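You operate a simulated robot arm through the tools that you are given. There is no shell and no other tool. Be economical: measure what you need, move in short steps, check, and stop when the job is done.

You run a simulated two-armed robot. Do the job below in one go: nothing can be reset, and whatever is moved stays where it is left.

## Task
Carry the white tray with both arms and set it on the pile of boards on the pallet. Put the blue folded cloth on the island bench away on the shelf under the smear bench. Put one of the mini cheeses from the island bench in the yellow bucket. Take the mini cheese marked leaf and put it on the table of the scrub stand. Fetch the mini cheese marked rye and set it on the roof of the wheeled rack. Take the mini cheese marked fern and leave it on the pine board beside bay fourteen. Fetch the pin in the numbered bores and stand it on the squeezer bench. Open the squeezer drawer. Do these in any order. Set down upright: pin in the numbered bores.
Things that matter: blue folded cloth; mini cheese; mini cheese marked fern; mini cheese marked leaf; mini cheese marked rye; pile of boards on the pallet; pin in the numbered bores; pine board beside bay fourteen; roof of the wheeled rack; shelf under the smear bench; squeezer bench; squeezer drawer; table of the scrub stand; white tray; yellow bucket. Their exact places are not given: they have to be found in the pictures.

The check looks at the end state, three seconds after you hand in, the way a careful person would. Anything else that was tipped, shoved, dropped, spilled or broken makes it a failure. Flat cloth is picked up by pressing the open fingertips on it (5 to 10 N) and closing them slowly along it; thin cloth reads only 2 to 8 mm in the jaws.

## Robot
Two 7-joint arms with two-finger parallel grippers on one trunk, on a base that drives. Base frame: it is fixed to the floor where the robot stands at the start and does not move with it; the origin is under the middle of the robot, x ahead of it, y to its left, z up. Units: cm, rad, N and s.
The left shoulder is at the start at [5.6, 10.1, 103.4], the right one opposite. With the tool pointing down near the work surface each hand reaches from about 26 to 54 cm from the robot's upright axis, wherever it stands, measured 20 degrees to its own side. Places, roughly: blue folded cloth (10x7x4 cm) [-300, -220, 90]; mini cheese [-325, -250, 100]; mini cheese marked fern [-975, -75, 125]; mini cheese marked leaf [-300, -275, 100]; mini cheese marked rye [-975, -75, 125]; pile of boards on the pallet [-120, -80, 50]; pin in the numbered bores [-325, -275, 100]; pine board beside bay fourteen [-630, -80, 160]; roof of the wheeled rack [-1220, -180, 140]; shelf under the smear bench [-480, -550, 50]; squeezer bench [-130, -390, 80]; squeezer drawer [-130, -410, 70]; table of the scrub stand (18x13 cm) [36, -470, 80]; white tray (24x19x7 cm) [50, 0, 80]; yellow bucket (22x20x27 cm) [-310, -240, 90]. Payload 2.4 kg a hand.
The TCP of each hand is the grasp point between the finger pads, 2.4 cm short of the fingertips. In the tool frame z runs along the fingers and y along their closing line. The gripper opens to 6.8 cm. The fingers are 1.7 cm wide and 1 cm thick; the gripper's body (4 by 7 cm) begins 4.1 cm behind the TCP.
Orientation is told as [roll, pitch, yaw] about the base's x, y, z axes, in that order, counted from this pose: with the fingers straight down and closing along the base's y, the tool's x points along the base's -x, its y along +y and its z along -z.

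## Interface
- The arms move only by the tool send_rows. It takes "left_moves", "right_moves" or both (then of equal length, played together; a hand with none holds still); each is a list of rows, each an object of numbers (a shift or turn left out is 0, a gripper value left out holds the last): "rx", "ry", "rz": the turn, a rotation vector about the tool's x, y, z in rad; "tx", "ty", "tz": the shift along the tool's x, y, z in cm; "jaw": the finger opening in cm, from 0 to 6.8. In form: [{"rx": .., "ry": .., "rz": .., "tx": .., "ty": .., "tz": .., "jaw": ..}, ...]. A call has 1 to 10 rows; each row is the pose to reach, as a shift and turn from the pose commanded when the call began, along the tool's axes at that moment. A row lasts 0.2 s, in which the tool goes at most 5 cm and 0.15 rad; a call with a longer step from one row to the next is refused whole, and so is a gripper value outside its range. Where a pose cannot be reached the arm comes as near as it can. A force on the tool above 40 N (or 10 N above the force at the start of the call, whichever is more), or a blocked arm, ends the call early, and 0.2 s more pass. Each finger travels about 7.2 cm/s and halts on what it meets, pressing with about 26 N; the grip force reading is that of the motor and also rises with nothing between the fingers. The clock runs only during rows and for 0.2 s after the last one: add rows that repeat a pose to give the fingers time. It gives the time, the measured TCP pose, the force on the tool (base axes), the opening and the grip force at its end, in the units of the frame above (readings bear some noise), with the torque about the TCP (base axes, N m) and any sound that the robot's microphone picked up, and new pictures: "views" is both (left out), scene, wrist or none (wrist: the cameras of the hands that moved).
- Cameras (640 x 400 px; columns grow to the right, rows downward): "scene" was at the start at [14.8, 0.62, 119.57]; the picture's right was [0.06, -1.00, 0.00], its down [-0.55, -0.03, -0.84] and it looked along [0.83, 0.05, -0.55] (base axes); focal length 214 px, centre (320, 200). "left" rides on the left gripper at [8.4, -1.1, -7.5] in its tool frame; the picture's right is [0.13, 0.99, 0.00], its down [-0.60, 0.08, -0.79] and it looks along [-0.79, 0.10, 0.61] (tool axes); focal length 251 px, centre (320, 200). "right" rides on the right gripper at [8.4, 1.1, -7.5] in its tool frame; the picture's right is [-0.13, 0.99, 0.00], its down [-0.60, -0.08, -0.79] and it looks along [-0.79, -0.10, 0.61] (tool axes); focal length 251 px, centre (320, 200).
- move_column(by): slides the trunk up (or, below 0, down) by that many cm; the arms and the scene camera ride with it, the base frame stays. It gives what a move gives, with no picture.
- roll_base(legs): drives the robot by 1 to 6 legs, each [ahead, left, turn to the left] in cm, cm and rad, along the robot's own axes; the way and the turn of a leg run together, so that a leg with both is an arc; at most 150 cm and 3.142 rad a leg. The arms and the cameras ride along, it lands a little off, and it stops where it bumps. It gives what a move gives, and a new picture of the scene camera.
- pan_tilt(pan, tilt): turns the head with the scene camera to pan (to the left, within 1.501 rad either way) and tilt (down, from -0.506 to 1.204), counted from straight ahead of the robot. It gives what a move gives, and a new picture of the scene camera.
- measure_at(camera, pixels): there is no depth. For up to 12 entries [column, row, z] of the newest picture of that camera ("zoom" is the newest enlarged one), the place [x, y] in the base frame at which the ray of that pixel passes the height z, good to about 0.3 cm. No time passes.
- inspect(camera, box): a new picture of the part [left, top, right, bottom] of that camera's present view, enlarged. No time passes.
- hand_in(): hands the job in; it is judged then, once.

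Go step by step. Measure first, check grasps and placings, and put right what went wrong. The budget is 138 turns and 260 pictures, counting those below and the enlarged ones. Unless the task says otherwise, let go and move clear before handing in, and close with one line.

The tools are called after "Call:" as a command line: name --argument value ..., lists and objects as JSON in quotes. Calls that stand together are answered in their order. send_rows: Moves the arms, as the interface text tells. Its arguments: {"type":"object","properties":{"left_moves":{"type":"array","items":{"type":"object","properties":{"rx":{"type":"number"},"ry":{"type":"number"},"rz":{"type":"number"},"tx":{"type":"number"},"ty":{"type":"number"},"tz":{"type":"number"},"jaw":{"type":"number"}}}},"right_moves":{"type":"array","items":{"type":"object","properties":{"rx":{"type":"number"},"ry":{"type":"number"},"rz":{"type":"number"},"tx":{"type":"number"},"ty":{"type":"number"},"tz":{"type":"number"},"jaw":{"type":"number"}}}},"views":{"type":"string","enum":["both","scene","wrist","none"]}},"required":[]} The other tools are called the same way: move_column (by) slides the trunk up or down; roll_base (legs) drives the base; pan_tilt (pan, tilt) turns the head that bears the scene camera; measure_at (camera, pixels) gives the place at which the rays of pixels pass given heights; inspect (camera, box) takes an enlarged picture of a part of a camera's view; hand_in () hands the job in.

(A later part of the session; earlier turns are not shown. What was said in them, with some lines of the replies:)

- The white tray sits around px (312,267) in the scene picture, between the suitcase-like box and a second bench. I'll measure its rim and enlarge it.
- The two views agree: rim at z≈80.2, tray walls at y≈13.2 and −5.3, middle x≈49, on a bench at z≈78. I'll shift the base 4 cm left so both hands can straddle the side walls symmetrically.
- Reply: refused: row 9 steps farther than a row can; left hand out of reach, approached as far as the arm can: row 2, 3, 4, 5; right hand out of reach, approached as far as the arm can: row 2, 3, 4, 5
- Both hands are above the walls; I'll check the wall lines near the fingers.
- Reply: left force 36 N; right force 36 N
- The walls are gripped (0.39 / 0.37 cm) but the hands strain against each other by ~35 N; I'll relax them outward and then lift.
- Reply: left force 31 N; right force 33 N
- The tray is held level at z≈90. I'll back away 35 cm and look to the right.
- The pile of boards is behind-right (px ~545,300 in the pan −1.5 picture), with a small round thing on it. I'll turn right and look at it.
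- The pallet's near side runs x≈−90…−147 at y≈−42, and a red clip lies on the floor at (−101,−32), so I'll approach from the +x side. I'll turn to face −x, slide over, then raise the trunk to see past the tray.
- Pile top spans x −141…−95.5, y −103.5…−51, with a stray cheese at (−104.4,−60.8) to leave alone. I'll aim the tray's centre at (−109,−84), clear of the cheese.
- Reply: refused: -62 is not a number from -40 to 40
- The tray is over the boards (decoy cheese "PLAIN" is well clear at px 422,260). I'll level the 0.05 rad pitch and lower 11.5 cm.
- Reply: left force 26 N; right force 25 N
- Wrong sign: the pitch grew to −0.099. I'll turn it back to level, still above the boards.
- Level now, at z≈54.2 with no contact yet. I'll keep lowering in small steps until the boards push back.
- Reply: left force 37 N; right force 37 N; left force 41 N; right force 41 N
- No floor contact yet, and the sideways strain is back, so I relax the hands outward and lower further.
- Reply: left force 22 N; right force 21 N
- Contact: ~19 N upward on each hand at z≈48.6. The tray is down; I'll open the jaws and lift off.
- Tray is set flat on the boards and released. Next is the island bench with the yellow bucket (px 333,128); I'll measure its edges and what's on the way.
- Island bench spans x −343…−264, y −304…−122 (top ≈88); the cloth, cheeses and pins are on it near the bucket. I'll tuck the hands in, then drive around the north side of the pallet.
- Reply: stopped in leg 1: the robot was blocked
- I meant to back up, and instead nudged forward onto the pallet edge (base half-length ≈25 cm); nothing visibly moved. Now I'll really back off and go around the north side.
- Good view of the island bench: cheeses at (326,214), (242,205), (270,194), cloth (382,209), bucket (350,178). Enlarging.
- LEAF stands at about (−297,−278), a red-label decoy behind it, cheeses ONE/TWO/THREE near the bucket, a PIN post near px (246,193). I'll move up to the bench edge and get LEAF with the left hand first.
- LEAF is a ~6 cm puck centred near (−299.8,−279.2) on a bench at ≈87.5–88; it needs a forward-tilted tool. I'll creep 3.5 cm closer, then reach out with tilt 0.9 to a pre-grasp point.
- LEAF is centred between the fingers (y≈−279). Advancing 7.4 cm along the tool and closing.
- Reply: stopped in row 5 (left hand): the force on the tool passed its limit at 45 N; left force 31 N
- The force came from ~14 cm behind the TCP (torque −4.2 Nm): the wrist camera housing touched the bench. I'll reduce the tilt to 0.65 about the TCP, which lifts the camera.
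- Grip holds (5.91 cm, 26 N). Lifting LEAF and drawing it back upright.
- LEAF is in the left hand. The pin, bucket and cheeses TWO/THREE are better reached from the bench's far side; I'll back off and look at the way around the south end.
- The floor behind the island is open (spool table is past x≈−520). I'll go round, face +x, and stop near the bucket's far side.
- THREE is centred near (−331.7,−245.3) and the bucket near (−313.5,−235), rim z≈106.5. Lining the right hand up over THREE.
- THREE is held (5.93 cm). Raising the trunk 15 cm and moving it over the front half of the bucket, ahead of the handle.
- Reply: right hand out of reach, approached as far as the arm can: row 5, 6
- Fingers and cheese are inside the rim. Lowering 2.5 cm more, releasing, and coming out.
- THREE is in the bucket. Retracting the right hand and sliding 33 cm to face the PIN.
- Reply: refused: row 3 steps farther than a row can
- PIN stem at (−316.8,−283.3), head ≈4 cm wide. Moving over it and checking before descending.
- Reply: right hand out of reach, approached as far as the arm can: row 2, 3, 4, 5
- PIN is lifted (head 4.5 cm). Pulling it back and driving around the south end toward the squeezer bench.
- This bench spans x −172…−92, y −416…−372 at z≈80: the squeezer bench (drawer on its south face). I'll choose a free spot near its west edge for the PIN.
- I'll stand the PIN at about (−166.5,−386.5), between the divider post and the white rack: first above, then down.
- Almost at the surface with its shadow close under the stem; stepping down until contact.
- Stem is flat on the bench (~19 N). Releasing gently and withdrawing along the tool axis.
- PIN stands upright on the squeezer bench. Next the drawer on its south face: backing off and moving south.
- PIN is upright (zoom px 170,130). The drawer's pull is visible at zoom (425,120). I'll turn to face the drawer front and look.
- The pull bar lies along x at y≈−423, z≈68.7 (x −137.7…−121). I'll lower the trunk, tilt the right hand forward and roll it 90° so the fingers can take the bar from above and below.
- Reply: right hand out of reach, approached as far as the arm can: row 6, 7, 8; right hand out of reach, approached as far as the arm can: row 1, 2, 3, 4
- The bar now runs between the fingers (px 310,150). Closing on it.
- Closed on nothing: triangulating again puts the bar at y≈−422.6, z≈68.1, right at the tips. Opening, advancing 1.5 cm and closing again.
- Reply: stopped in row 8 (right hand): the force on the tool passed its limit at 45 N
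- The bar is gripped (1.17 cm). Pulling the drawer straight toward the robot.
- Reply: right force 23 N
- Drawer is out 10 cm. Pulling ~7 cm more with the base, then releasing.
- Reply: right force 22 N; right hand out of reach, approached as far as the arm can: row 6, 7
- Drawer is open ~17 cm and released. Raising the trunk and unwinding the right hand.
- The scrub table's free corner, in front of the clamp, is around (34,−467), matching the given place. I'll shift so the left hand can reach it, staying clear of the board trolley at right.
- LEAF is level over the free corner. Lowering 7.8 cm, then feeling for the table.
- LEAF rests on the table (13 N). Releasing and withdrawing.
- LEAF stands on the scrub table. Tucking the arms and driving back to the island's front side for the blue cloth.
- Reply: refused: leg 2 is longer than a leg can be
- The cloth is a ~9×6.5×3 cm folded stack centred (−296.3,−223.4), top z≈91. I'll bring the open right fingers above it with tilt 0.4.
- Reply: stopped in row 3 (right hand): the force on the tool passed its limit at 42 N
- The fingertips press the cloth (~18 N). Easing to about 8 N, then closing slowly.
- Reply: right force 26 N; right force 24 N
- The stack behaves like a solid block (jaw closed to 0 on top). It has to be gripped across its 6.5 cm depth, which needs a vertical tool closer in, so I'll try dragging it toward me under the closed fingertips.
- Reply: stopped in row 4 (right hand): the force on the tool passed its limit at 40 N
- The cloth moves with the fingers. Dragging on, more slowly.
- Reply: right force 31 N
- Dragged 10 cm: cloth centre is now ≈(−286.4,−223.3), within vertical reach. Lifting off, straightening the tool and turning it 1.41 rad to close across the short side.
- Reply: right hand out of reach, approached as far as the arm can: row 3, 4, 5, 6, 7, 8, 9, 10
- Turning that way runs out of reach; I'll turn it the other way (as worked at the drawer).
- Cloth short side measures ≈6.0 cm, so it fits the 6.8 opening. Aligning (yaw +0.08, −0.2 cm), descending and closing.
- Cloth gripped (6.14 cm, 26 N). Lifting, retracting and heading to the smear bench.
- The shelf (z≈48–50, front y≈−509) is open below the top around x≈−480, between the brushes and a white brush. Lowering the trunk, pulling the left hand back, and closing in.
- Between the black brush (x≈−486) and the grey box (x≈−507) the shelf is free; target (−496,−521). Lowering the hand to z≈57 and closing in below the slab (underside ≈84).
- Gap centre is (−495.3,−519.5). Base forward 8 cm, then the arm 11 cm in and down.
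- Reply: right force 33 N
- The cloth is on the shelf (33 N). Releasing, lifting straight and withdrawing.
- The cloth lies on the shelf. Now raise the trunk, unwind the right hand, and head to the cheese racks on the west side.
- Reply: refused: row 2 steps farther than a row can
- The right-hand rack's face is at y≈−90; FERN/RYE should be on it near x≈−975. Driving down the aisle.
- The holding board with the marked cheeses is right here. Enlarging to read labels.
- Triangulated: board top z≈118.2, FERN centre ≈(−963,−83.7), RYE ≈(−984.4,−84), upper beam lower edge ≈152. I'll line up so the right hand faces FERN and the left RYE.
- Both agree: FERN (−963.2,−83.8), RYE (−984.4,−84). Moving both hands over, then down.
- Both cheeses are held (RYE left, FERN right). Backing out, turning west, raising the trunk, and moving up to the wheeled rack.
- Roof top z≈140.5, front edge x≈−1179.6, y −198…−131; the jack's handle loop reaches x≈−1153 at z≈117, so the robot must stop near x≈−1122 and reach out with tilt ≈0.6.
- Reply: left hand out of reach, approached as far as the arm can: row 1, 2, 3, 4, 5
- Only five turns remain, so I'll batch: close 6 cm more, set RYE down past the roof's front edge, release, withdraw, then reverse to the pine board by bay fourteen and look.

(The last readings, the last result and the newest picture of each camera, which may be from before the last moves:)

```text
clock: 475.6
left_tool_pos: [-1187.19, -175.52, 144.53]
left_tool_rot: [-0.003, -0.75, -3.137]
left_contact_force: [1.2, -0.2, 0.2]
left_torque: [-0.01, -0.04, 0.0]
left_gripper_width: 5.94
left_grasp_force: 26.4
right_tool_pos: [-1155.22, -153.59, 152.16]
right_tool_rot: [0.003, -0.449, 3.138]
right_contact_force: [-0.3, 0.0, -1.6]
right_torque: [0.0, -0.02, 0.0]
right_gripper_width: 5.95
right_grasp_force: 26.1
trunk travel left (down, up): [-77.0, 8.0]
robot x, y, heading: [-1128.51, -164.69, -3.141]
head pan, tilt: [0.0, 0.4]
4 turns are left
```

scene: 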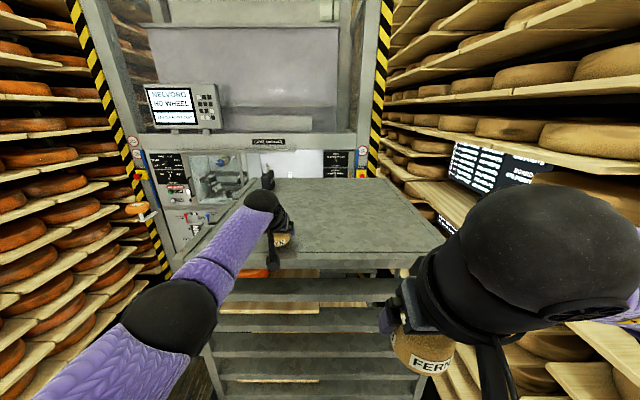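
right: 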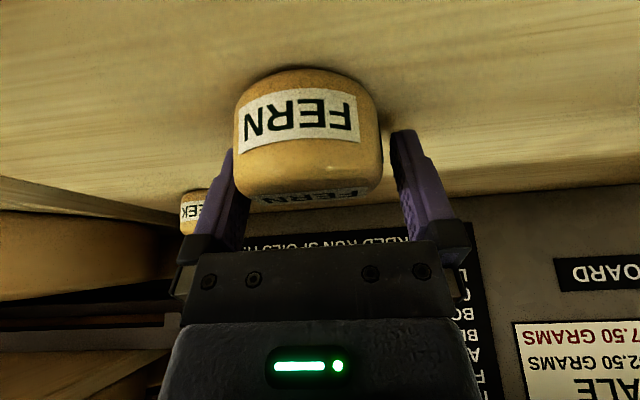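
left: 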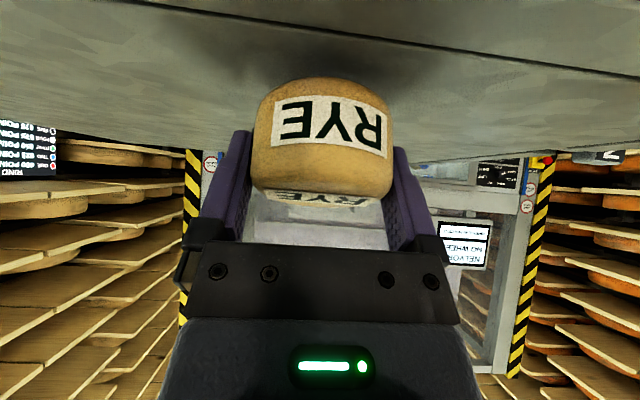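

Call:
send_rows --left_moves '[{"tx": 0.11, "tz": 0.12}, {"tx": 0.22, "tz": 0.24}, {"tx": 0.34, "tz": 0.37}, {"tx": 0.34, "tz": 0.37}]' --views "none"

Call:
send_rows --left_moves '[{"tx": 0.11, "tz": 0.12}, {"tx": 0.22, "tz": 0.24}, {"tx": 0.34, "tz": 0.37}, {"tx": 0.34, "tz": 0.37}]' --views "none"

Call:
send_rows --left_moves '[{"jaw": 6.3}, {"jaw": 6.8}, {"jaw": 6.8}, {"jaw": 6.8}, {"tz": -1.5}, {"tz": -4}, {"tz": -8}, {"tz": -12}, {"tz": -16}, {"tz": -20}]' --views "scene"

Call:
send_rows --left_moves '[{"tz": -3, "ry": 0.12}, {"tz": -6, "ry": 0.25}, {"tz": -8, "ry": 0.38, "tx": 1}, {"tz": -8, "ry": 0.5, "tx": 4}]' --views "none"

Call:
roll_base --legs '[[-150, 0, 0], [-150, 0, 0], [-150, 0, 0], [-36, 0, 0], [0, 0, -1.571]]'

Call:
move_column --by 7.5

Call:
pan_tilt --pan 0.0 --tilt 0.3

Call:
inspect --camera "scene" --box '[160, 90, 480, 290]'

```text
clock: 476.6
left_tool_pos: [-1187.29, -175.47, 144.11]
left_tool_rot: [-0.004, -0.752, -3.139]
left_contact_force: [-0.1, -0.4, -0.6]
left_torque: [-0.02, -0.03, 0.02]
left_gripper_width: 5.93
left_grasp_force: 25.8
right_tool_pos: [-1155.25, -153.58, 152.17]
right_tool_rot: [0.002, -0.448, 3.137]
right_contact_force: [-0.8, 0.3, -0.8]
right_torque: [0.02, 0.01, 0.02]
right_gripper_width: 5.91
right_grasp_force: 25.3
trunk travel left (down, up): [-77.0, 8.0]
robot x, y, heading: [-1128.43, -164.9, -3.141]
head pan, tilt: [0.0, 0.4]
```

```text
clock: 477.6
left_tool_pos: [-1187.11, -175.41, 143.82]
left_tool_rot: [-0.005, -0.756, -3.14]
left_contact_force: [-4.8, -1.7, 19.9]
left_torque: [-0.07, -0.13, -0.03]
left_gripper_width: 5.96
left_grasp_force: 26.3
right_tool_pos: [-1155.15, -153.64, 152.15]
right_tool_rot: [0.002, -0.447, 3.138]
right_contact_force: [0.2, -0.3, -0.9]
right_torque: [0.01, 0.0, 0.0]
right_gripper_width: 5.91
right_grasp_force: 26.1
trunk travel left (down, up): [-77.0, 8.0]
robot x, y, heading: [-1128.21, -164.57, -3.143]
head pan, tilt: [0.0, 0.4]
```

```text
clock: 479.8
left_tool_pos: [-1173.69, -175.74, 158.33]
left_tool_rot: [-0.004, -0.751, -3.141]
left_contact_force: [0.5, -0.2, 0.5]
left_torque: [-0.03, 0.03, 0.0]
left_gripper_width: 6.78
left_grasp_force: 0.2
right_tool_pos: [-1155.16, -153.76, 152.15]
right_tool_rot: [0.002, -0.447, 3.138]
right_contact_force: [0.0, 0.2, -0.2]
right_torque: [0.02, -0.01, 0.0]
right_gripper_width: 5.94
right_grasp_force: 26.5
trunk travel left (down, up): [-77.0, 8.0]
robot x, y, heading: [-1128.5, -164.54, -3.139]
head pan, tilt: [0.0, 0.4]
```

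scene: 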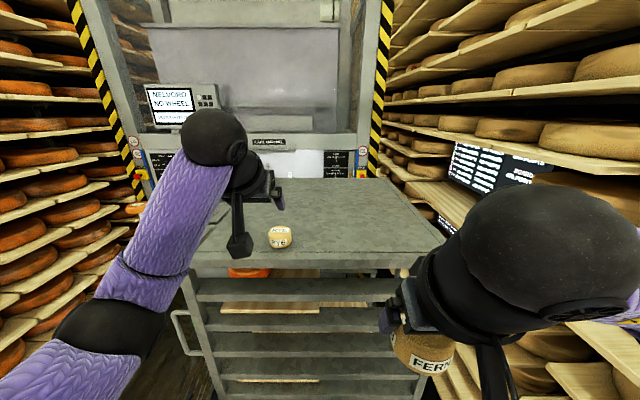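

```text
clock: 480.8
left_tool_pos: [-1165.26, -175.77, 161.46]
left_tool_rot: [-0.003, -0.248, -3.14]
left_contact_force: [-0.5, 0.5, -0.4]
left_torque: [0.0, 0.02, -0.01]
left_gripper_width: 6.78
left_grasp_force: 0.1
right_tool_pos: [-1155.3, -153.62, 152.1]
right_tool_rot: [0.002, -0.449, 3.139]
right_contact_force: [-0.7, 0.0, -1.6]
right_torque: [-0.01, 0.01, 0.01]
right_gripper_width: 5.92
right_grasp_force: 25.4
trunk travel left (down, up): [-77.0, 8.0]
robot x, y, heading: [-1128.19, -164.72, -3.141]
head pan, tilt: [0.0, 0.4]
```

```text
clock: 508.2
left_tool_pos: [-650.09, -121.51, 161.43]
left_tool_rot: [-0.002, -0.252, 1.574]
left_contact_force: [0.1, -0.1, -0.8]
left_torque: [0.01, -0.01, -0.01]
left_gripper_width: 6.79
left_grasp_force: 0.0
right_tool_pos: [-627.92, -131.43, 152.02]
right_tool_rot: [0.004, -0.45, 1.569]
right_contact_force: [0.8, 0.2, -0.8]
right_torque: [0.01, -0.01, -0.02]
right_gripper_width: 5.95
right_grasp_force: 26.0
trunk travel left (down, up): [-77.0, 8.0]
robot x, y, heading: [-638.89, -158.48, 1.572]
head pan, tilt: [0.0, 0.4]
```

scene: 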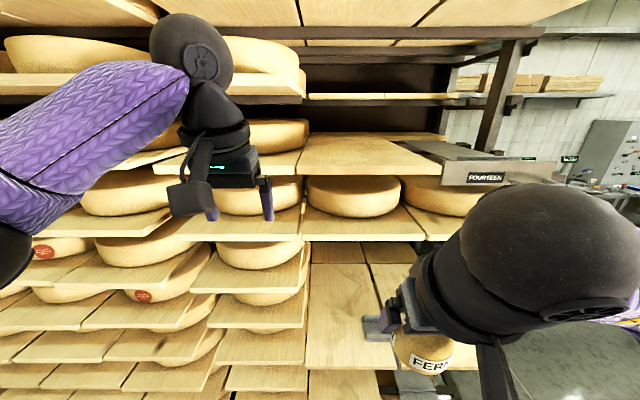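

```text
clock: 509.4
left_tool_pos: [-649.99, -121.37, 168.99]
left_tool_rot: [-0.002, -0.253, 1.575]
left_contact_force: [-0.2, -0.7, 0.6]
left_torque: [0.02, 0.0, 0.02]
left_gripper_width: 6.8
left_grasp_force: 0.0
right_tool_pos: [-627.95, -131.45, 159.64]
right_tool_rot: [0.004, -0.449, 1.569]
right_contact_force: [-0.4, -0.5, -2.2]
right_torque: [0.01, 0.01, -0.03]
right_gripper_width: 5.93
right_grasp_force: 26.3
trunk travel left (down, up): [-84.5, 0.5]
robot x, y, heading: [-638.83, -158.23, 1.574]
head pan, tilt: [0.0, 0.4]
```

```text
clock: 510.0
left_tool_pos: [-650.04, -121.4, 168.86]
left_tool_rot: [-0.001, -0.251, 1.572]
left_contact_force: [-0.5, -0.3, 0.6]
left_torque: [-0.02, -0.04, -0.01]
left_gripper_width: 6.8
left_grasp_force: 0.1
right_tool_pos: [-627.94, -131.42, 159.54]
right_tool_rot: [0.003, -0.448, 1.569]
right_contact_force: [0.0, -0.1, -1.5]
right_torque: [0.03, 0.01, 0.0]
right_gripper_width: 5.94
right_grasp_force: 26.6
trunk travel left (down, up): [-84.5, 0.5]
robot x, y, heading: [-639.3, -158.01, 1.579]
head pan, tilt: [0.0, 0.3]
```

scene: 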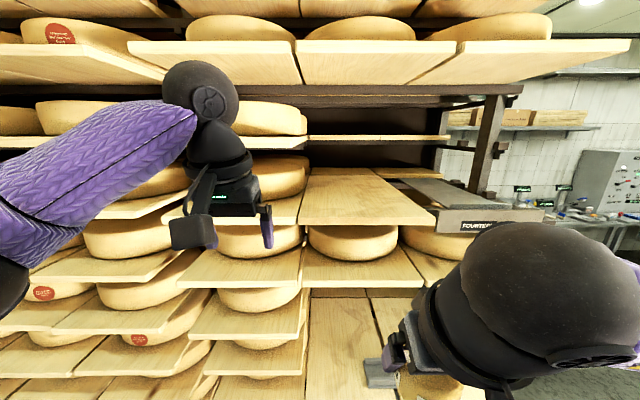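

```text
2.00 times, centred on (320, 190) of scene
3 turns are left
```

zoom: 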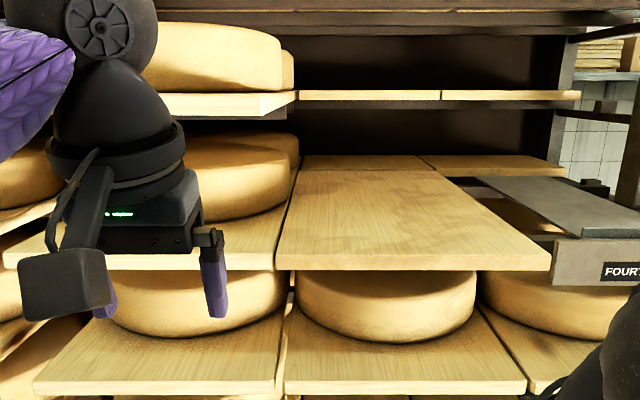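

RYE sits upright on the roof. The empty pine board beside bay FOURTEEN works out to top z≈159, front edge y≈−94, x −644…−611. I'll raise FERN clear, pull the left hand back, drive in, and hover FERN over the board before feeling down.

Call:
send_rows --left_moves '[{"tx": 4, "tz": -1}, {"tx": 8, "tz": -2}, {"tx": 11, "tz": -3}, {"tx": 13.6, "tz": -3.5}, {"tx": 13.6, "tz": -3.5}]' --right_moves '[{"tx": -1.3, "tz": -2.7}, {"tx": -2.6, "tz": -5.4}, {"tx": -3.5, "tz": -7.2}, {"tx": -4.35, "tz": -9}, {"tx": -4.35, "tz": -9}]' --views "none"

Call:
roll_base --legs '[[28, 0, -0.004]]'

Call:
send_rows --right_moves '[{"tx": -3.4, "tz": 1.65}, {"tx": -6.8, "tz": 3.3}, {"tx": -10.2, "tz": 4.95}, {"tx": -13.6, "tz": 6.6}, {"tx": -17.1, "tz": 8.27}, {"tx": -16.3, "tz": 10}, {"tx": -15.4, "tz": 11.8}, {"tx": -14.7, "tz": 13.3}, {"tx": -14.7, "tz": 13.3}]' --views "both"

Call:
send_rows --right_moves '[{"tx": 0.09, "tz": 0.18}, {"tx": 0.17, "tz": 0.36}, {"tx": 0.26, "tz": 0.54}, {"tx": 0.26, "tz": 0.54}]' --views "none"

Call:
send_rows --right_moves '[{"tx": 0.09, "tz": 0.18}, {"tx": 0.17, "tz": 0.36}, {"tx": 0.26, "tz": 0.54}, {"tx": 0.26, "tz": 0.54}]' --views "wrist"

```text
clock: 511.2
left_tool_pos: [-649.81, -135.5, 168.98]
left_tool_rot: [-0.003, -0.248, 1.573]
left_contact_force: [0.7, 0.4, 1.1]
left_torque: [0.0, -0.02, 0.02]
left_gripper_width: 6.78
left_grasp_force: 0.0
right_tool_pos: [-627.88, -131.39, 169.58]
right_tool_rot: [0.004, -0.448, 1.569]
right_contact_force: [-0.3, -0.4, -1.3]
right_torque: [0.01, 0.01, -0.03]
right_gripper_width: 5.96
right_grasp_force: 25.5
trunk travel left (down, up): [-84.5, 0.5]
robot x, y, heading: [-638.97, -158.37, 1.572]
head pan, tilt: [0.0, 0.3]
```

```text
clock: 513.2
left_tool_pos: [-649.77, -107.16, 169.11]
left_tool_rot: [-0.003, -0.253, 1.568]
left_contact_force: [0.7, 0.2, 0.1]
left_torque: [-0.01, 0.03, 0.0]
left_gripper_width: 6.82
left_grasp_force: 0.1
right_tool_pos: [-627.86, -103.43, 169.71]
right_tool_rot: [0.003, -0.448, 1.564]
right_contact_force: [-0.5, 0.3, -1.8]
right_torque: [-0.02, 0.0, 0.0]
right_gripper_width: 5.94
right_grasp_force: 26.0
trunk travel left (down, up): [-84.5, 0.5]
robot x, y, heading: [-638.49, -129.74, 1.565]
head pan, tilt: [0.0, 0.3]
```

scene: 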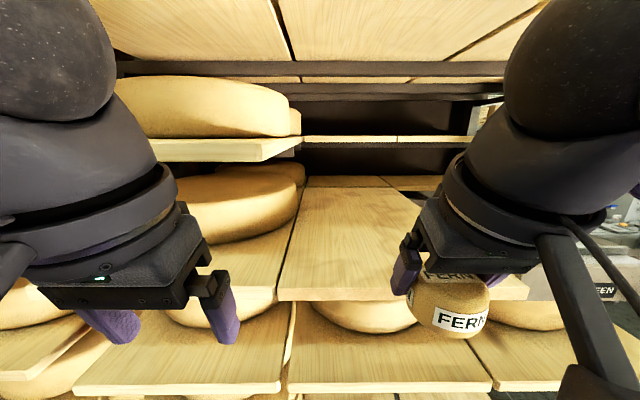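

```text
clock: 515.2
left_tool_pos: [-649.72, -107.3, 169.12]
left_tool_rot: [-0.002, -0.251, 1.568]
left_contact_force: [-0.5, -0.5, -0.1]
left_torque: [-0.01, 0.0, -0.03]
left_gripper_width: 6.82
left_grasp_force: 0.2
right_tool_pos: [-627.82, -84.41, 164.1]
right_tool_rot: [0.003, -0.449, 1.565]
right_contact_force: [0.1, 0.1, -2.1]
right_torque: [-0.03, 0.0, 0.01]
right_gripper_width: 5.95
right_grasp_force: 25.5
trunk travel left (down, up): [-84.5, 0.5]
robot x, y, heading: [-639.27, -130.17, 1.566]
head pan, tilt: [0.0, 0.3]
```

scene: 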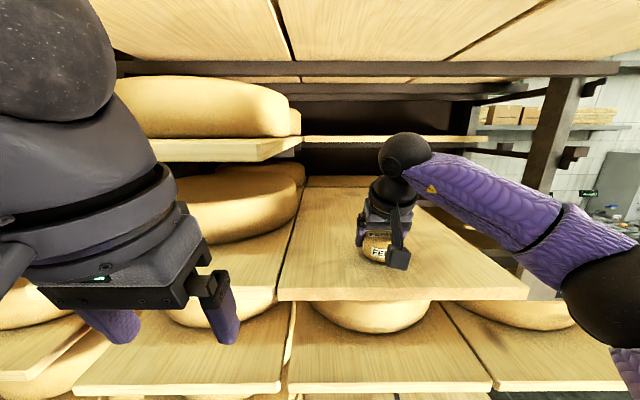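
right: 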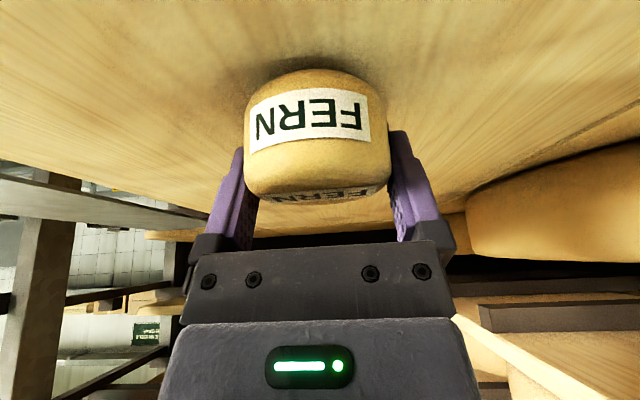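

```text
clock: 516.2
left_tool_pos: [-649.75, -107.3, 169.07]
left_tool_rot: [-0.004, -0.251, 1.567]
left_contact_force: [-0.6, 0.9, 0.3]
left_torque: [-0.04, 0.03, 0.01]
left_gripper_width: 6.83
left_grasp_force: 0.0
right_tool_pos: [-627.69, -84.3, 163.4]
right_tool_rot: [0.003, -0.448, 1.565]
right_contact_force: [0.0, 0.6, -0.7]
right_torque: [0.01, -0.01, 0.02]
right_gripper_width: 5.94
right_grasp_force: 25.5
trunk travel left (down, up): [-84.5, 0.5]
robot x, y, heading: [-639.1, -130.13, 1.568]
head pan, tilt: [0.0, 0.3]
```

```text
clock: 517.2
left_tool_pos: [-649.66, -107.32, 169.09]
left_tool_rot: [-0.004, -0.252, 1.567]
left_contact_force: [1.3, -0.7, -0.6]
left_torque: [0.01, 0.01, 0.01]
left_gripper_width: 6.82
left_grasp_force: 0.0
right_tool_pos: [-627.78, -84.39, 162.89]
right_tool_rot: [0.004, -0.45, 1.564]
right_contact_force: [1.1, 5.1, 21.0]
right_torque: [-0.01, -0.14, 0.04]
right_gripper_width: 5.97
right_grasp_force: 25.6
trunk travel left (down, up): [-84.5, 0.5]
robot x, y, heading: [-638.98, -130.07, 1.566]
head pan, tilt: [0.0, 0.3]
2 turns are left
```

right: 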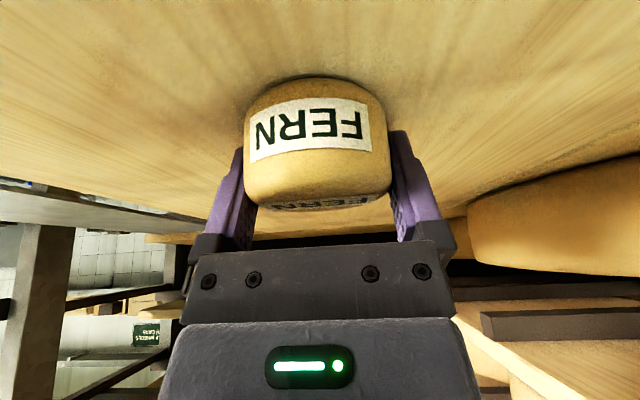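

FERN rests on the board (21 N). Releasing, withdrawing, and backing away to check.

Call:
send_rows --right_moves '[{"jaw": 6.3}, {"jaw": 6.8}, {"jaw": 6.8}, {"tz": -1.5}, {"tz": -3.5}, {"tx": 3.6, "tz": -5.2}, {"tx": 7.2, "tz": -7}, {"tx": 10.8, "tz": -8.7}, {"tx": 14.4, "tz": -10.5}, {"tx": 18, "tz": -12.2}]' --views "scene"

Call:
roll_base --legs '[[-20, 0, 0]]'

```text
clock: 519.4
left_tool_pos: [-649.73, -107.37, 169.2]
left_tool_rot: [-0.004, -0.252, 1.566]
left_contact_force: [0.0, -0.2, 0.0]
left_torque: [0.02, 0.01, 0.03]
left_gripper_width: 6.79
left_grasp_force: 0.0
right_tool_pos: [-627.67, -105.98, 165.96]
right_tool_rot: [0.001, -0.448, 1.564]
right_contact_force: [0.0, -0.3, 0.0]
right_torque: [0.0, 0.01, 0.0]
right_gripper_width: 6.81
right_grasp_force: 0.1
trunk travel left (down, up): [-84.5, 0.5]
robot x, y, heading: [-638.69, -130.09, 1.565]
head pan, tilt: [0.0, 0.3]
```

scene: 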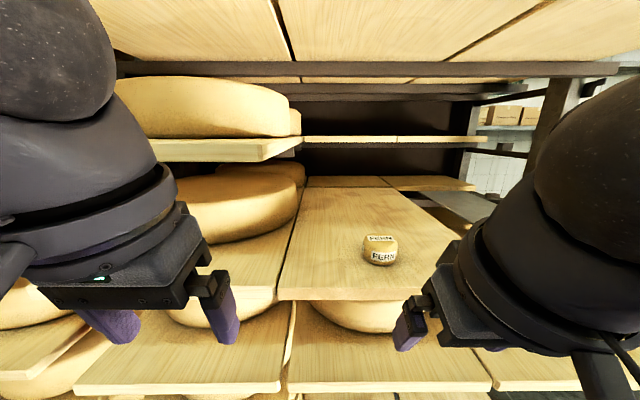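

```text
clock: 521.0
left_tool_pos: [-649.68, -127.32, 169.15]
left_tool_rot: [-0.002, -0.251, 1.564]
left_contact_force: [0.7, 0.0, -0.1]
left_torque: [-0.02, 0.0, 0.0]
left_gripper_width: 6.8
left_grasp_force: 0.0
right_tool_pos: [-627.66, -126.01, 165.86]
right_tool_rot: [0.004, -0.448, 1.56]
right_contact_force: [0.0, -0.3, 0.0]
right_torque: [-0.01, -0.02, -0.01]
right_gripper_width: 6.79
right_grasp_force: 0.0
trunk travel left (down, up): [-84.5, 0.5]
robot x, y, heading: [-639.18, -149.57, 1.56]
head pan, tilt: [0.0, 0.3]
1 turns are left
```

scene: 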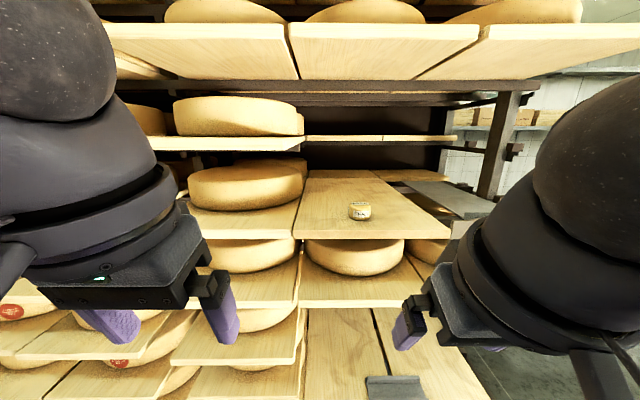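

FERN stands upright on the pine board beside bay fourteen (px 360,210), and both hands are empty and clear. All eight jobs are done, so I'm handing in.

Call:
hand_in

```text
The job is handed in.
```

I finished all eight jobs and handed in; I don't have the verdict yet. I drove into the pallet once, lightly, and saw nothing move. I chose the LEAF spot on the scrub stand from its rough coordinates. The PIN stood on the island bench, and I saw no numbered bores there.
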